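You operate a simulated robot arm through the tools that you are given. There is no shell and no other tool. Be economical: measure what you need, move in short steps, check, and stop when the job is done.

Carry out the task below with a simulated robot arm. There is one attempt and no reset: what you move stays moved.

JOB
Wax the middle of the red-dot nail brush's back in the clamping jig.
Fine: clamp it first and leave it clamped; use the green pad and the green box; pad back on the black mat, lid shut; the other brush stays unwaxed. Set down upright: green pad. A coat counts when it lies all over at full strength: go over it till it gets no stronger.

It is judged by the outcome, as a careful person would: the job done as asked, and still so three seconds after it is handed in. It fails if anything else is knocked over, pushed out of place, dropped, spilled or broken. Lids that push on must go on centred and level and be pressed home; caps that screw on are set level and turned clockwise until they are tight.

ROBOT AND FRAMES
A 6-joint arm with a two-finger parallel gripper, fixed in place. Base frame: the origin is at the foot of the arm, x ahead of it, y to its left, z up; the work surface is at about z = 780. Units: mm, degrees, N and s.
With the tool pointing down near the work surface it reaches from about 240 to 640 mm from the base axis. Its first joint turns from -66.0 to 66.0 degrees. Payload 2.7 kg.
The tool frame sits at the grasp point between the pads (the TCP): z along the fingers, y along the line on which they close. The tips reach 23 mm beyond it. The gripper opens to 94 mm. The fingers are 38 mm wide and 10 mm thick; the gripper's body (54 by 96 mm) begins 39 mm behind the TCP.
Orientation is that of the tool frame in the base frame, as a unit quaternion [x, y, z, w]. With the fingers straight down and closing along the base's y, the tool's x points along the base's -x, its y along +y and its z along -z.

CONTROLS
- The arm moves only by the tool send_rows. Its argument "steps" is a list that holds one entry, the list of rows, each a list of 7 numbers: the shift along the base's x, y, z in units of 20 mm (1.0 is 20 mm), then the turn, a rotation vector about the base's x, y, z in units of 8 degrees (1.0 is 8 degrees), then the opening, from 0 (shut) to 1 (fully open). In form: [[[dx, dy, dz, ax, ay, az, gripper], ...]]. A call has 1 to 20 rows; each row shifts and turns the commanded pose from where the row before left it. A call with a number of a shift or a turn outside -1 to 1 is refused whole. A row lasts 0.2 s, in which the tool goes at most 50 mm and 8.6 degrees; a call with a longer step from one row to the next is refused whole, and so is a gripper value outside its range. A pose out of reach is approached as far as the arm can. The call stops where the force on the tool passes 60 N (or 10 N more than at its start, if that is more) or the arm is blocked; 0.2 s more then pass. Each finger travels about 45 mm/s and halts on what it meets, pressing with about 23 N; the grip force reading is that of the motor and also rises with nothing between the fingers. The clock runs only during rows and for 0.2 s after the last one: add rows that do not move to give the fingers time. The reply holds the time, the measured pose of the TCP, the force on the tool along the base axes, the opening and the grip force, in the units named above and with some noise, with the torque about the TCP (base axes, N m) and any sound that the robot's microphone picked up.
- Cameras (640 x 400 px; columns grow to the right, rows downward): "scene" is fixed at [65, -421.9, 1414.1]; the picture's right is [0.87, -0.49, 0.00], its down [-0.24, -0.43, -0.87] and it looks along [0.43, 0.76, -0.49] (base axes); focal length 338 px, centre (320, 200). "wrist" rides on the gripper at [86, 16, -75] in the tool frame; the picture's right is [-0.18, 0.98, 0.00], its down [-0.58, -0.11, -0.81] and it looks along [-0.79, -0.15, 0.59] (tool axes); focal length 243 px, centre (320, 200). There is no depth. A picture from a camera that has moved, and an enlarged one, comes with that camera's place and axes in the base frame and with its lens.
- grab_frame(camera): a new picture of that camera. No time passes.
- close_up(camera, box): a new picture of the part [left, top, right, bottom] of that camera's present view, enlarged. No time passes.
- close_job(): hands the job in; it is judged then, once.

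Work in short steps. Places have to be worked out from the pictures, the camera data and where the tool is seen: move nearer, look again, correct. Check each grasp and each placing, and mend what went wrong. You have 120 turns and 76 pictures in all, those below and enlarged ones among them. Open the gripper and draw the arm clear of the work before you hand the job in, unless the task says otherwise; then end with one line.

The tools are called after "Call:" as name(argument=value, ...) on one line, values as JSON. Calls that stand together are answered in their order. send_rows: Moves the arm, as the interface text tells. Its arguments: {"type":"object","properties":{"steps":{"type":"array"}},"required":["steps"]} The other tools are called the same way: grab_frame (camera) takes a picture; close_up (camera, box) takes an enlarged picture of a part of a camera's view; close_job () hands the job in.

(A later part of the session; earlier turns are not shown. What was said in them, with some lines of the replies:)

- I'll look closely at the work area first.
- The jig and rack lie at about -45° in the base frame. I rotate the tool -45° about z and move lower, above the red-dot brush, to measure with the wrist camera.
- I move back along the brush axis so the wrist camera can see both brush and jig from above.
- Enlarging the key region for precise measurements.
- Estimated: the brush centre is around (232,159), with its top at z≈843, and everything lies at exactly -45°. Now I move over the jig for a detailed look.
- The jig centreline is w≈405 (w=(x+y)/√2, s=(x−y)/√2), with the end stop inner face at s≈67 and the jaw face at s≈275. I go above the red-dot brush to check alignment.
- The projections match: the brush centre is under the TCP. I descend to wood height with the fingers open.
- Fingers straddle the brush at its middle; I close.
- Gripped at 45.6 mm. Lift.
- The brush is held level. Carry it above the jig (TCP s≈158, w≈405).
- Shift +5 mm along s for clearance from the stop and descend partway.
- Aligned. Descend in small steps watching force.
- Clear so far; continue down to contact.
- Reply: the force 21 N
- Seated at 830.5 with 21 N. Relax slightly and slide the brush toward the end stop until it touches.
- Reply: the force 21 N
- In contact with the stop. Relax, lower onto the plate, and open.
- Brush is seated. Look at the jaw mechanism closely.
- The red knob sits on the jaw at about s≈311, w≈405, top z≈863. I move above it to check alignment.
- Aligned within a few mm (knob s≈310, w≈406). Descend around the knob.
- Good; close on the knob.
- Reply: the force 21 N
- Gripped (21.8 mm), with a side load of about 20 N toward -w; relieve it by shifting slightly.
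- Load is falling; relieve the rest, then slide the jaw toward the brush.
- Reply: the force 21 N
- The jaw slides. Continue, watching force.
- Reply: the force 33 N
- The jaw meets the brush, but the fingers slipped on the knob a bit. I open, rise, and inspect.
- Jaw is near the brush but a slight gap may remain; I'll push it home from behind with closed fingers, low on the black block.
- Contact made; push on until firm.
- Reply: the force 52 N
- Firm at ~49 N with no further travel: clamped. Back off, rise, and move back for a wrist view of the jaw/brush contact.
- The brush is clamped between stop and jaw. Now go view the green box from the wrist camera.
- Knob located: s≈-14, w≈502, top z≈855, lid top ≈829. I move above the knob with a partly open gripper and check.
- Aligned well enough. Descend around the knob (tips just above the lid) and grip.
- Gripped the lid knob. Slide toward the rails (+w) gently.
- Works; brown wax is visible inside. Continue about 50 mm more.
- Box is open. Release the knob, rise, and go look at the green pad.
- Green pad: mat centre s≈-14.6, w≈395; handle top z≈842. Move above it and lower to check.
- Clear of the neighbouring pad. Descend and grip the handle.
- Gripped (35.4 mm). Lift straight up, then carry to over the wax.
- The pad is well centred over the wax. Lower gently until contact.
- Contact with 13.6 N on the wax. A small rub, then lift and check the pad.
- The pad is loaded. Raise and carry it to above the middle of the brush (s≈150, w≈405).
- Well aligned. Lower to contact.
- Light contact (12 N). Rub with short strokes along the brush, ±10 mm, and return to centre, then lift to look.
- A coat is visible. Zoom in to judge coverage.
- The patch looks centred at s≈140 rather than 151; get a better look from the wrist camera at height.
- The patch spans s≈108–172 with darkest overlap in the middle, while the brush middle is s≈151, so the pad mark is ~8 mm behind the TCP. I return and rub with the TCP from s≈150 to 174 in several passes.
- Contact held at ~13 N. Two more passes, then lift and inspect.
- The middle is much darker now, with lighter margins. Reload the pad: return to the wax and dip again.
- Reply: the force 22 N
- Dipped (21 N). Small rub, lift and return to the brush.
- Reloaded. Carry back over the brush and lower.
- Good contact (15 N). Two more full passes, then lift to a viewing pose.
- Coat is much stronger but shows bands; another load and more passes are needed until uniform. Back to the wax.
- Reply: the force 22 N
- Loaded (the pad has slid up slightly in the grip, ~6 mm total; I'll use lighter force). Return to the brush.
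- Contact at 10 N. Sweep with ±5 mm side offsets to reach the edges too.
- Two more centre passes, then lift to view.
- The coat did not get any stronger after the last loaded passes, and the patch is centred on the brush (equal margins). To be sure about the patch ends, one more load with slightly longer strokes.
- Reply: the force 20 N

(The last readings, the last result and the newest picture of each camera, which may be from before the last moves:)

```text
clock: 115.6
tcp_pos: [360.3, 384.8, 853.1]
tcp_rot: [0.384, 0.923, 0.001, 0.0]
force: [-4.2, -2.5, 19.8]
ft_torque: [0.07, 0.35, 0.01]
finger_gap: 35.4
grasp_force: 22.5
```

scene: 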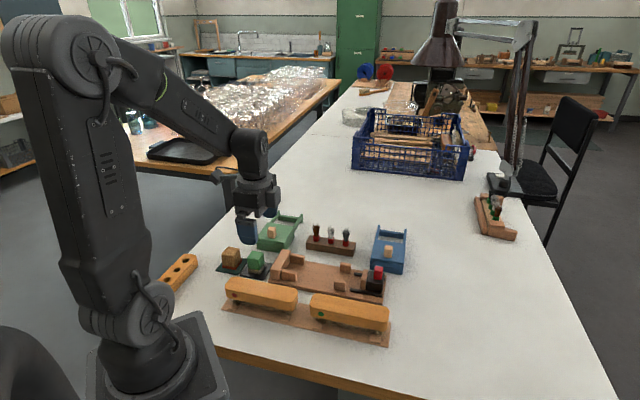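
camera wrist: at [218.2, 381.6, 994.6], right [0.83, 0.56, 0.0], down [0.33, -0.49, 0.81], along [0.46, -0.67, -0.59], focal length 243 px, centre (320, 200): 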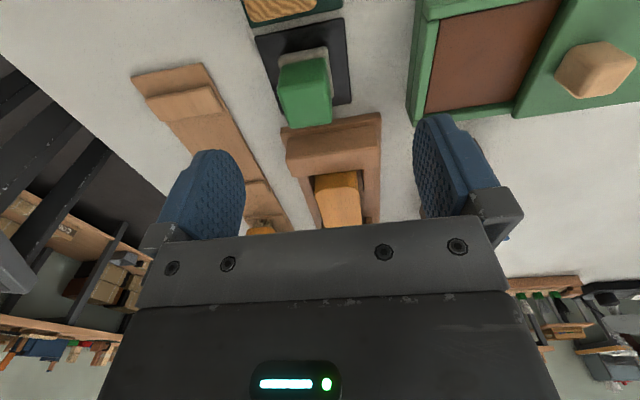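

Loaded. Back to the brush.

Call:
send_rows(steps=[[[0, 0, 0.5, 0, 0, 0, 0], [0, 0, 0.9, 0, 0, 0, 0], [0, 0, 0.9, 0, 0, 0, 0], [0, 0, 0.9, 0, 0, 0, 0], [0, 0, 0.5, 0, 0, 0, 0], [0.13, -0.93, 0, 0, 0, 0, 0], [0.13, -0.93, 0, 0, 0, 0, 0], [0.13, -0.93, 0, 0, 0, 0, 0], [0.13, -0.93, 0, 0, 0, 0, 0], [0.13, -0.93, 0, 0, 0, 0, 0], [0.13, -0.93, 0, 0, 0, 0, 0], [0.13, -0.93, 0, 0, 0, 0, 0], [0.13, -0.93, 0, 0, 0, 0, 0], [0.13, -0.93, 0, 0, 0, 0, 0], [0.13, -0.93, 0, 0, 0, 0, 0], [0.13, -0.93, 0, 0, 0, 0, 0], [0, 0, -0.7, 0, 0, 0, 0], [0, 0, -0.8, 0, 0, 0, 0], [0, 0, -0.2, 0, 0, 0, 0], [0, 0, 0, 0, 0, 0, 0]]])

```text
clock: 119.8
tcp_pos: [388.7, 179.6, 890.6]
tcp_rot: [0.383, 0.924, 0.0, 0.001]
force: [0.4, 0.7, -1.2]
ft_torque: [0.03, -0.01, 0.01]
finger_gap: 35.3
grasp_force: 22.8
```

Call:
send_rows(steps=[[[0.1, 0.1, -0.12, 0, 0, 0, 0], [0, 0, -0.1, 0, 0, 0, 0], [0, 0, 0, 0, 0, 0, 0]]])

```text
clock: 120.6
tcp_pos: [391.5, 181.2, 887.3]
tcp_rot: [0.382, 0.924, 0.001, 0.001]
force: [-4.1, -5.0, 20.8]
ft_torque: [-0.11, 0.21, 0.07]
finger_gap: 35.6
grasp_force: 22.6
```

Contact; ease slightly and do long strokes from s≈129 to 181.

Call:
send_rows(steps=[[[-0.25, 0.25, 0.05, 0, 0, 0, 0], [-0.25, 0.25, 0, 0, 0, 0, 0], [-0.2, 0.2, 0, 0, 0, 0, 0], [0.25, -0.25, 0, 0, 0, 0, 0], [0.25, -0.25, 0, 0, 0, 0, 0], [0.25, -0.25, 0, 0, 0, 0, 0], [0.25, -0.25, 0, 0, 0, 0, 0], [0.25, -0.25, 0, 0, 0, 0, 0], [0.25, -0.25, 0, 0, 0, 0, 0], [0.25, -0.25, 0, 0, 0, 0, 0], [-0.25, 0.25, 0, 0, 0, 0, 0], [-0.25, 0.25, 0, 0, 0, 0, 0], [-0.25, 0.25, 0, 0, 0, 0, 0], [-0.25, 0.25, 0, 0, 0, 0, 0], [-0.25, 0.25, 0, 0, 0, 0, 0], [-0.25, 0.25, 0, 0, 0, 0, 0], [-0.25, 0.25, 0, 0, 0, 0, 0], [0, 0, 0, 0, 0, 0, 0]]])

Call:
send_rows(steps=[[[0.25, -0.25, 0, 0, 0, 0, 0], [0.25, -0.25, 0, 0, 0, 0, 0], [0.25, -0.25, 0, 0, 0, 0, 0], [0.25, -0.25, 0, 0, 0, 0, 0], [0.25, -0.25, 0, 0, 0, 0, 0], [0.25, -0.25, 0, 0, 0, 0, 0], [0.25, -0.25, 0, 0, 0, 0, 0], [-0.25, 0.25, 0, 0, 0, 0, 0], [-0.25, 0.25, 0, 0, 0, 0, 0], [-0.25, 0.25, 0, 0, 0, 0, 0], [-0.25, 0.25, 0, 0, 0, 0, 0], [-0.25, 0.25, 0, 0, 0, 0, 0], [-0.25, 0.25, 0, 0, 0, 0, 0], [-0.25, 0.25, 0, 0, 0, 0, 0], [0, 0, 0.7, 0, 0, 0, 0], [0, 0, 0.9, 0, 0, 0, 0], [0, 0, 0.9, 0, 0, 0, 0], [0, 0, 0, 0, 0, 0, 0]]])

Call:
close_up(camera="scene", box=[282, 236, 370, 291])

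```text
clock: 124.4
tcp_pos: [378.3, 196.9, 888.8]
tcp_rot: [0.383, 0.924, 0.001, 0.0]
force: [0.1, 0.1, -0.2]
ft_torque: [-0.01, 0.0, 0.0]
finger_gap: 35.4
grasp_force: 22.5
```

```text
clock: 128.2
tcp_pos: [377.2, 195.8, 937.9]
tcp_rot: [0.383, 0.924, 0.0, -0.001]
force: [0.2, 0.0, 0.1]
ft_torque: [0.01, 0.01, 0.02]
finger_gap: 35.2
grasp_force: 22.8
```

```text
7.27 times, centred on (326, 264) of scene
camera zoom: at [65.0, -421.9, 1414.1], right [0.87, -0.49, 0.0], down [-0.24, -0.43, -0.87], along [0.43, 0.76, -0.49], focal length 2455 px, centre (276, -262)
```

zoom: 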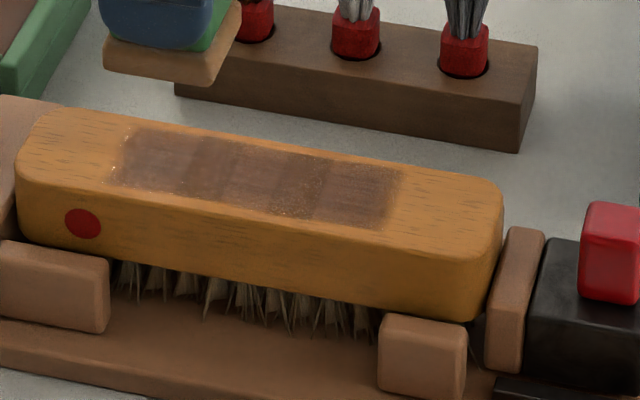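

Contact was lost during those strokes; repeat them with proper contact.

Call:
send_rows(steps=[[[0, 0, -0.9, 0, 0, 0, 0], [0, 0, -0.9, 0, 0, 0, 0], [0, 0, -0.7, 0, 0, 0, 0], [0, 0, -0.1, 0, 0, 0, 0], [0, 0, 0, 0, 0, 0, 0]]])

```text
clock: 129.4
tcp_pos: [377.9, 195.5, 887.5]
tcp_rot: [0.383, 0.924, 0.001, 0.002]
force: [-4.8, -1.1, 20.4]
ft_torque: [0.02, 0.21, 0.03]
finger_gap: 35.6
grasp_force: 22.8
```

Call:
send_rows(steps=[[[0.25, -0.25, 0, 0, 0, 0, 0], [0.25, -0.25, 0, 0, 0, 0, 0], [0.25, -0.25, 0, 0, 0, 0, 0], [0.25, -0.25, 0, 0, 0, 0, 0], [0.25, -0.25, 0, 0, 0, 0, 0], [0.25, -0.25, -0.03, 0, 0, 0, 0], [0.25, -0.25, -0.03, 0, 0, 0, 0], [0, 0, 0, 0, 0, 0, 0]]])

```text
clock: 131.2
tcp_pos: [412.9, 161.5, 885.3]
tcp_rot: [0.382, 0.924, 0.001, 0.0]
force: [-4.6, 5.3, 19.7]
ft_torque: [0.08, 0.06, 0.02]
finger_gap: 35.4
grasp_force: 23.0
```

Contact kept (20 N). Stroke back and forth once more, then lift and inspect.

Call:
send_rows(steps=[[[-0.25, 0.25, 0, 0, 0, 0, 0], [-0.25, 0.25, 0, 0, 0, 0, 0], [-0.25, 0.25, 0, 0, 0, 0, 0], [-0.25, 0.25, 0, 0, 0, 0, 0], [-0.25, 0.25, -0.03, 0, 0, 0, 0], [-0.25, 0.25, -0.03, 0, 0, 0, 0], [-0.25, 0.25, 0, 0, 0, 0, 0], [0.25, -0.25, 0, 0, 0, 0, 0], [0.25, -0.25, 0, 0, 0, 0, 0], [0.25, -0.25, 0, 0, 0, 0, 0], [0.25, -0.25, 0, 0, 0, 0, 0], [0.25, -0.25, -0.03, 0, 0, 0, 0], [0.25, -0.25, -0.03, 0, 0, 0, 0], [0.25, -0.25, 0, 0, 0, 0, 0], [0, 0, 0, 0, 0, 0, 0]]])

Call:
send_rows(steps=[[[0, 0, 0.7, 0, 0, 0, 0], [0, 0, 0.9, 0, 0, 0, 0], [-0.4, 0.4, 0.9, 0, 0, 0, 0], [-0.4, 0.4, 0.9, 0, 0, 0, 0], [-0.4, 0.4, 0.9, 0, 0, 0, 0], [-0.4, 0.4, 0.9, 0, 0, 0, 0], [-0.4, 0.4, 0.9, 0, 0, 0, 0], [-0.4, 0.4, 0.9, 0, 0, 0, 0], [0, 0, 0, 0, 0, 0, 0]]])

Call:
close_up(camera="scene", box=[282, 236, 370, 291])

Call:
close_up(camera="wrist", box=[230, 0, 390, 100])

```text
clock: 134.4
tcp_pos: [412.3, 162.1, 883.3]
tcp_rot: [0.382, 0.924, 0.0, 0.0]
force: [-4.9, 5.6, 18.8]
ft_torque: [0.24, 0.2, -0.02]
finger_gap: 35.4
grasp_force: 22.8
```

```text
clock: 136.4
tcp_pos: [362.7, 208.5, 1022.7]
tcp_rot: [0.382, 0.924, 0.0, 0.0]
force: [0.1, 0.3, -1.0]
ft_torque: [0.04, 0.01, -0.03]
finger_gap: 35.3
grasp_force: 23.2
```

```text
7.27 times, centred on (326, 264) of scene
camera zoom: at [65.0, -421.9, 1414.1], right [0.87, -0.49, 0.0], down [-0.24, -0.43, -0.87], along [0.43, 0.76, -0.49], focal length 2455 px, centre (276, -262)
```

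zoom: 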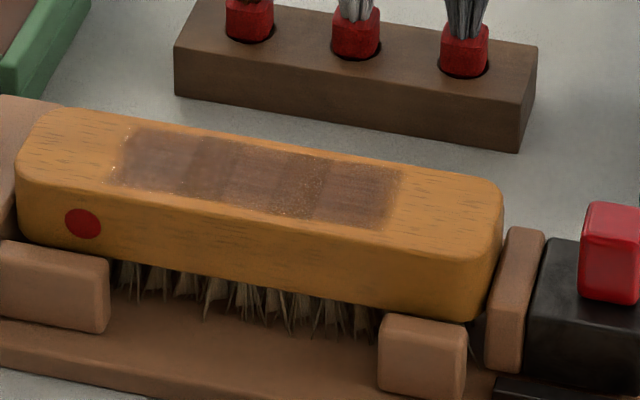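

```text
4.00 times, centred on (310, 50) of wrist
camera zoom: at [313.7, 281.7, 1098.4], right [0.83, 0.56, 0.0], down [0.33, -0.49, 0.81], along [0.46, -0.67, -0.59], focal length 970 px, centre (360, 800)
```

zoom: 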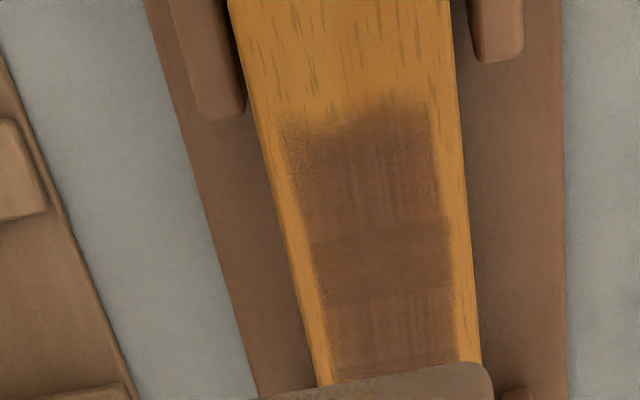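

No further change: coat is full strength and centred. Now return the pad to above the black mat.

Call:
send_rows(steps=[[[-0.92, 0.785, -0.9, 0, 0, 0, 0], [-0.92, 0.785, -0.9, 0, 0, 0, 0], [-0.92, 0.785, -0.9, 0, 0, 0, 0], [-0.92, 0.785, -0.9, 0, 0, 0, 0], [-0.92, 0.785, -0.9, 0, 0, 0, 0], [0, 0, -0.9, 0, 0, 0, 0], [0, 0, -0.9, 0, 0, 0, 0], [0, 0, 0, 0, 0, 0, 0]]])

Call:
close_up(camera="scene", box=[200, 210, 312, 280])

```text
clock: 138.2
tcp_pos: [271.7, 287.5, 896.0]
tcp_rot: [0.382, 0.924, 0.0, 0.0]
force: [-0.7, 0.2, 0.2]
ft_torque: [0.01, 0.01, -0.02]
finger_gap: 35.7
grasp_force: 22.8
```

```text
5.71 times, centred on (256, 245) of scene
camera zoom: at [65.0, -421.9, 1414.1], right [0.87, -0.49, 0.0], down [-0.24, -0.43, -0.87], along [0.43, 0.76, -0.49], focal length 1929 px, centre (686, -57)
```

zoom: 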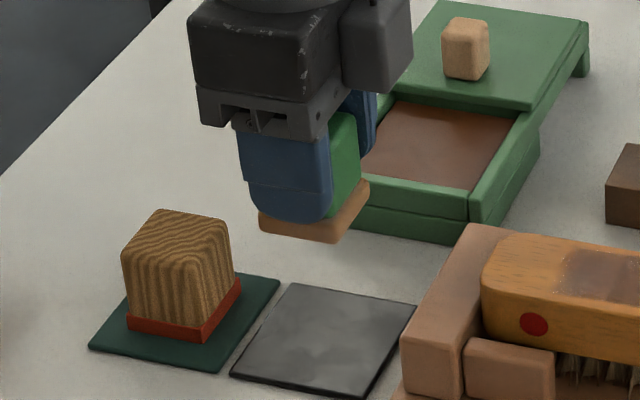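

Aligned with the mat. Lower.

Call:
send_rows(steps=[[[-0.04, -0.02, -0.9, 0, 0, 0, 0], [0, 0, -0.9, 0, 0, 0, 0], [0, 0, -0.8, 0, 0, 0, 0], [0, 0, -0.4, 0, 0, 0, 0], [0, 0, -0.2, 0, 0, 0, 0], [0, 0, 0, 0, 0, 0, 0]]])

```text
clock: 139.6
tcp_pos: [271.7, 285.9, 832.8]
tcp_rot: [0.383, 0.924, 0.0, 0.0]
force: [0.5, 0.6, -0.8]
ft_torque: [-0.01, 0.03, -0.01]
finger_gap: 35.2
grasp_force: 22.6
```

Call:
send_rows(steps=[[[0, 0, -0.15, 0, 0, 0, 0], [0, 0, -0.1, 0, 0, 0, 0], [0, 0, -0.05, 0, 0, 0, 0], [0, 0, 0, 0, 0, 0, 0]]])

```text
clock: 140.6
tcp_pos: [271.6, 287.1, 827.9]
tcp_rot: [0.383, 0.924, 0.0, 0.0]
force: [-0.3, -0.1, -1.2]
ft_torque: [0.02, 0.01, -0.02]
finger_gap: 35.4
grasp_force: 23.1
```

Call:
send_rows(steps=[[[0, 0, -0.1, 0, 0, 0, 0], [0, 0, -0.05, 0, 0, 0, 0], [0, 0, 0, 0, 0, 0, 0]]])

```text
clock: 141.4
tcp_pos: [273.6, 287.9, 823.3]
tcp_rot: [0.382, 0.924, 0.0, 0.0]
force: [0.0, 0.3, -0.3]
ft_torque: [0.06, -0.03, 0.01]
finger_gap: 35.4
grasp_force: 22.9
```

Call:
send_rows(steps=[[[0, 0, -0.06, 0, 0, 0, 0], [0, 0, -0.04, 0, 0, 0, 0], [0, 0, 0, 0, 0, 0, 0]]])

Call:
close_up(camera="scene", box=[216, 230, 296, 280])

```text
clock: 142.2
tcp_pos: [273.1, 287.2, 822.2]
tcp_rot: [0.383, 0.924, 0.002, 0.0]
force: [-1.0, -4.5, 26.0]
ft_torque: [-0.14, 0.1, -0.01]
finger_gap: 35.4
grasp_force: 23.5
```

```text
8.00 times, centred on (256, 255) of scene
camera zoom: at [64.8, -422.2, 1414.0], right [0.87, -0.49, 0.0], down [-0.24, -0.43, -0.87], along [0.43, 0.76, -0.49], focal length 2700 px, centre (832, -240)
```

zoom: 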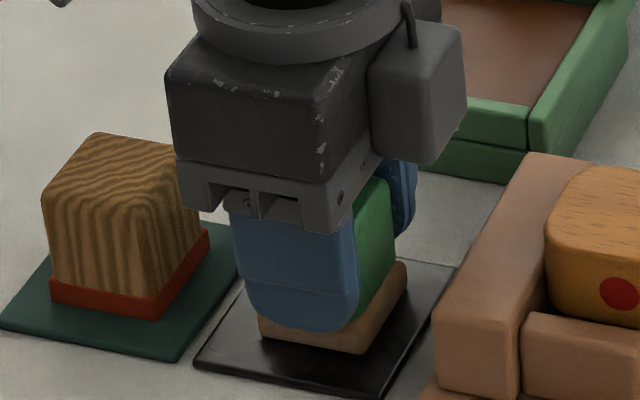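

Landed upright on the mat. Ease, open, and rise.

Call:
send_rows(steps=[[[0, 0, 0.05, 0, 0, 0, 0], [0, 0, 0, 0, 0, 0, 0.5], [0, 0, 0, 0, 0, 0, 0.7], [0, 0, 0, 0, 0, 0, 0.8], [0, 0, 0, 0, 0, 0, 0.8], [0, 0, 0.5, 0, 0, 0, 0.8], [0, 0, 0.9, 0, 0, 0, 0.8], [0, 0, 0.9, 0, 0, 0, 0.8], [0, 0, 0.9, 0, 0, 0, 0.8], [0, 0, 0.9, 0, 0, 0, 0.6], [0, 0, 0.6, 0, 0, 0, 0.5], [0, 0, 0, 0, 0, 0, 0.5]]])

Call:
close_up(camera="scene", box=[200, 190, 328, 270])

```text
clock: 144.8
tcp_pos: [272.0, 288.2, 916.4]
tcp_rot: [0.383, 0.924, 0.0, 0.001]
force: [0.4, -0.2, 1.0]
ft_torque: [-0.02, -0.02, 0.01]
finger_gap: 46.8
grasp_force: 0.0
```

```text
5.00 times, centred on (264, 230) of scene
camera zoom: at [65.0, -421.9, 1414.1], right [0.87, -0.49, 0.0], down [-0.24, -0.43, -0.87], along [0.43, 0.76, -0.49], focal length 1688 px, centre (600, 50)
```

zoom: 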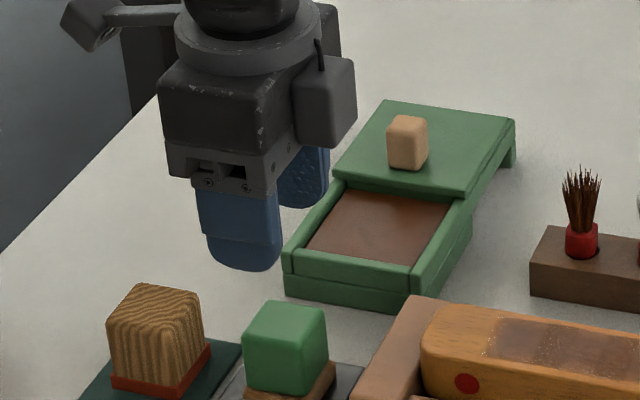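

Pad stands on the mat. Now go to the lid knob at its released spot and descend over it.

Call:
send_rows(steps=[[[0.953, 0.89, 0, 0, 0, 0, 0.55], [0.953, 0.89, 0, 0, 0, 0, 0.55], [0.953, 0.89, 0, 0, 0, 0, 0.55], [0.953, 0.89, 0, 0, 0, 0, 0.55], [0.953, 0.89, 0, 0, 0, 0, 0.55], [0.953, 0.89, 0, 0, 0, 0, 0.55], [0.953, 0.89, 0, 0, 0, 0, 0.55], [0, 0, -0.8, 0, 0, 0, 0.55], [0, 0, 0, 0, 0, 0, 0.55]]])

Call:
close_up(camera="scene", box=[220, 180, 332, 250])

```text
clock: 146.8
tcp_pos: [403.3, 411.4, 900.7]
tcp_rot: [0.383, 0.924, 0.0, 0.001]
force: [-0.1, -1.1, -0.4]
ft_torque: [-0.06, 0.0, 0.0]
finger_gap: 51.7
grasp_force: 0.1
```

```text
5.71 times, centred on (276, 215) of scene
camera zoom: at [65.0, -421.9, 1414.1], right [0.87, -0.49, 0.0], down [-0.24, -0.43, -0.87], along [0.43, 0.76, -0.49], focal length 1929 px, centre (571, 114)
```

zoom: 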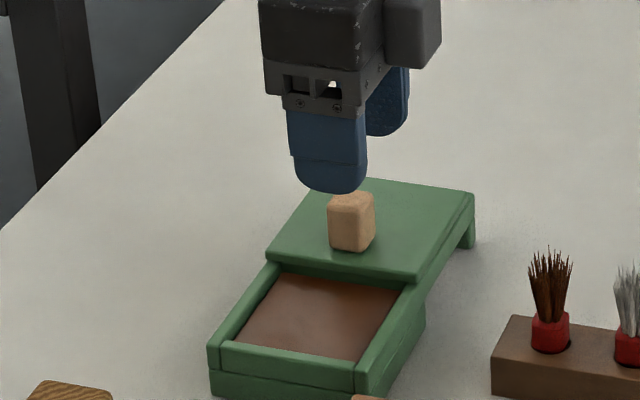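

Aligned. Descend and grip.

Call:
send_rows(steps=[[[0.08, 0.06, -0.7, 0, 0, 0, 0.55], [0, 0, -0.7, 0, 0, 0, 0.55], [0, 0, -0.7, 0, 0, 0, 0.55], [0, 0, 0, 0, 0, 0, 0.55], [0, 0, 0, 0, 0, 0, 0.2], [0, 0, 0, 0, 0, 0, 0], [0, 0, 0, 0, 0, 0, 0], [0, 0, 0, 0, 0, 0, 0]]])

```text
clock: 148.6
tcp_pos: [407.1, 411.8, 858.1]
tcp_rot: [0.383, 0.924, 0.0, 0.001]
force: [-0.2, -0.6, -2.3]
ft_torque: [0.06, 0.01, -0.02]
finger_gap: 21.2
grasp_force: 44.7
```

Slide the lid shut.

Call:
send_rows(steps=[[[-0.25, -0.25, 0, 0, 0, 0, 0], [-0.35, -0.35, 0, 0, 0, 0, 0], [-0.35, -0.35, 0, 0, 0, 0, 0], [-0.35, -0.35, 0, 0, 0, 0, 0], [-0.35, -0.35, 0, 0, 0, 0, 0], [-0.35, -0.35, 0, 0, 0, 0, 0], [-0.35, -0.35, 0, 0, 0, 0, 0], [-0.15, -0.15, 0, 0, 0, 0, 0], [0, 0, 0, 0, 0, 0, 0]]])

```text
clock: 150.6
tcp_pos: [356.4, 363.4, 857.9]
tcp_rot: [0.382, 0.924, -0.001, 0.0]
force: [-2.8, 3.4, -7.9]
ft_torque: [-0.28, -0.33, 0.0]
finger_gap: 21.2
grasp_force: 45.4
```

Near closed (about 5 mm to go); push slowly until it stops.

Call:
send_rows(steps=[[[-0.1, -0.1, 0, 0, 0, 0, 0], [-0.1, -0.1, 0, 0, 0, 0, 0], [0, 0, 0, 0, 0, 0, 0]]])

```text
clock: 151.4
tcp_pos: [353.1, 359.3, 858.1]
tcp_rot: [0.382, 0.924, 0.0, 0.0]
force: [-4.7, 4.6, -4.8]
ft_torque: [0.28, 0.23, -0.04]
finger_gap: 21.1
grasp_force: 44.6
```

Call:
send_rows(steps=[[[-0.05, -0.05, 0, 0, 0, 0, 0], [-0.05, -0.05, 0, 0, 0, 0, 0], [0, 0, 0, 0, 0, 0, 0]]])

Call:
close_up(camera="scene", box=[220, 195, 332, 265])

```text
clock: 152.2
tcp_pos: [350.9, 357.1, 859.2]
tcp_rot: [0.383, 0.924, 0.0, -0.001]
force: [-2.1, 3.4, -4.5]
ft_torque: [0.36, 0.24, -0.01]
finger_gap: 21.5
grasp_force: 44.8
```

```text
5.71 times, centred on (276, 230) of scene
camera zoom: at [65.0, -421.8, 1414.1], right [0.87, -0.49, 0.0], down [-0.24, -0.43, -0.87], along [0.43, 0.76, -0.49], focal length 1929 px, centre (571, 29)
```

zoom: 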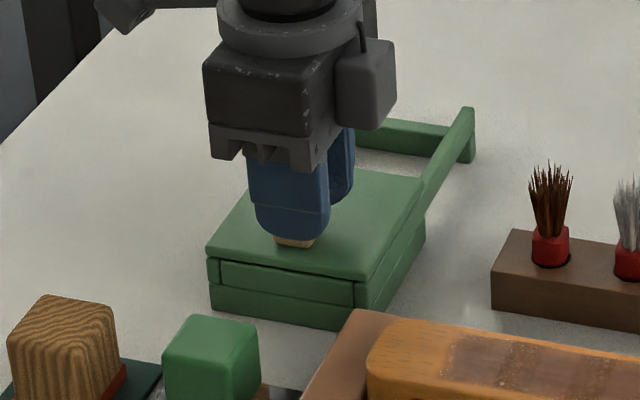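

Call:
send_rows(steps=[[[-0.05, -0.05, 0, 0, 0, 0, 0], [-0.05, -0.05, 0, 0, 0, 0, 0], [0, 0, 0, 0, 0, 0, 0]]])

```text
clock: 153.0
tcp_pos: [350.2, 356.6, 858.1]
tcp_rot: [0.382, 0.924, 0.003, 0.001]
force: [14.5, 16.0, -15.4]
ft_torque: [-0.05, -0.42, -0.19]
finger_gap: 20.8
grasp_force: 45.9
```

Lid hits its stop: shut. Relieve, release, and withdraw upward clear.

Call:
send_rows(steps=[[[0.03, 0.03, 0, 0, 0, 0, 0], [0, 0, 0, 0, 0, 0, 0.5], [0, 0, 0, 0, 0, 0, 0.5], [0, 0, 0, 0, 0, 0, 0.5], [0, 0, 0.8, 0, 0, 0, 0.5], [0, 0, 0.9, 0, 0, 0, 0.5], [0, 0, 0.9, 0, 0, 0, 0.5], [0, 0, 0.9, 0, 0, 0, 0.7], [0, 0, 0.9, 0, 0, 0, 1], [-0.3, 0.3, 0.9, 0, 0, 0, 1], [-0.3, 0.3, 0.9, 0, 0, 0, 1], [-0.3, 0.3, 0.9, 0, 0, 0, 1], [0, 0, 0.9, 0, 0, 0, 1], [0, 0, 0.9, 0, 0, 0, 1]]])

Call:
close_up(camera="scene", box=[200, 195, 328, 275])

Call:
close_up(camera="scene", box=[220, 210, 412, 330])

```text
clock: 156.0
tcp_pos: [333.5, 374.8, 1036.4]
tcp_rot: [0.383, 0.924, 0.0, 0.0]
force: [-0.1, -0.5, 0.4]
ft_torque: [-0.01, 0.02, -0.01]
finger_gap: 93.8
grasp_force: 0.0
```

```text
5.00 times, centred on (264, 235) of scene
camera zoom: at [65.0, -421.9, 1414.1], right [0.87, -0.49, 0.0], down [-0.24, -0.43, -0.87], along [0.43, 0.76, -0.49], focal length 1688 px, centre (600, 25)
```

zoom: 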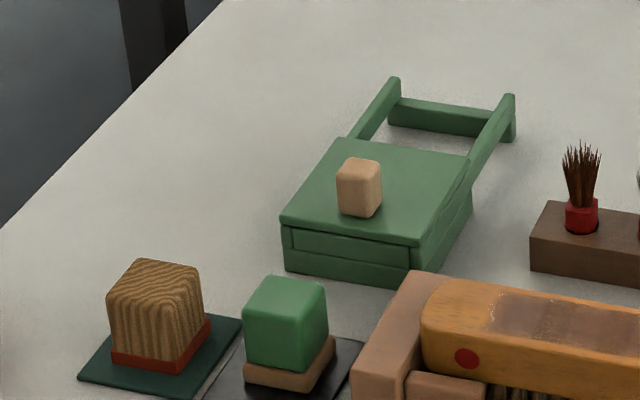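

```text
3.33 times, centred on (316, 270) of scene
camera zoom: at [65.0, -421.9, 1414.1], right [0.87, -0.49, 0.0], down [-0.24, -0.43, -0.87], along [0.43, 0.76, -0.49], focal length 1125 px, centre (333, -33)
```

zoom: 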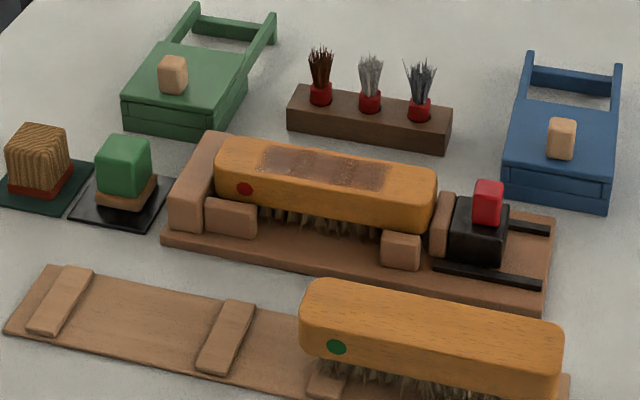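

Everything is in its place: the brush is clamped with a full coat on its middle, the pad is upright on the black mat, the lid is shut, and the arm is clear. Handing in.

Call:
close_job()

```text
The job is handed in.
```

The red-dot brush is clamped in the jig with its middle waxed until the coat got no stronger. The green pad is upright on the black mat, the green box's lid is shut, and the other brush is unwaxed.
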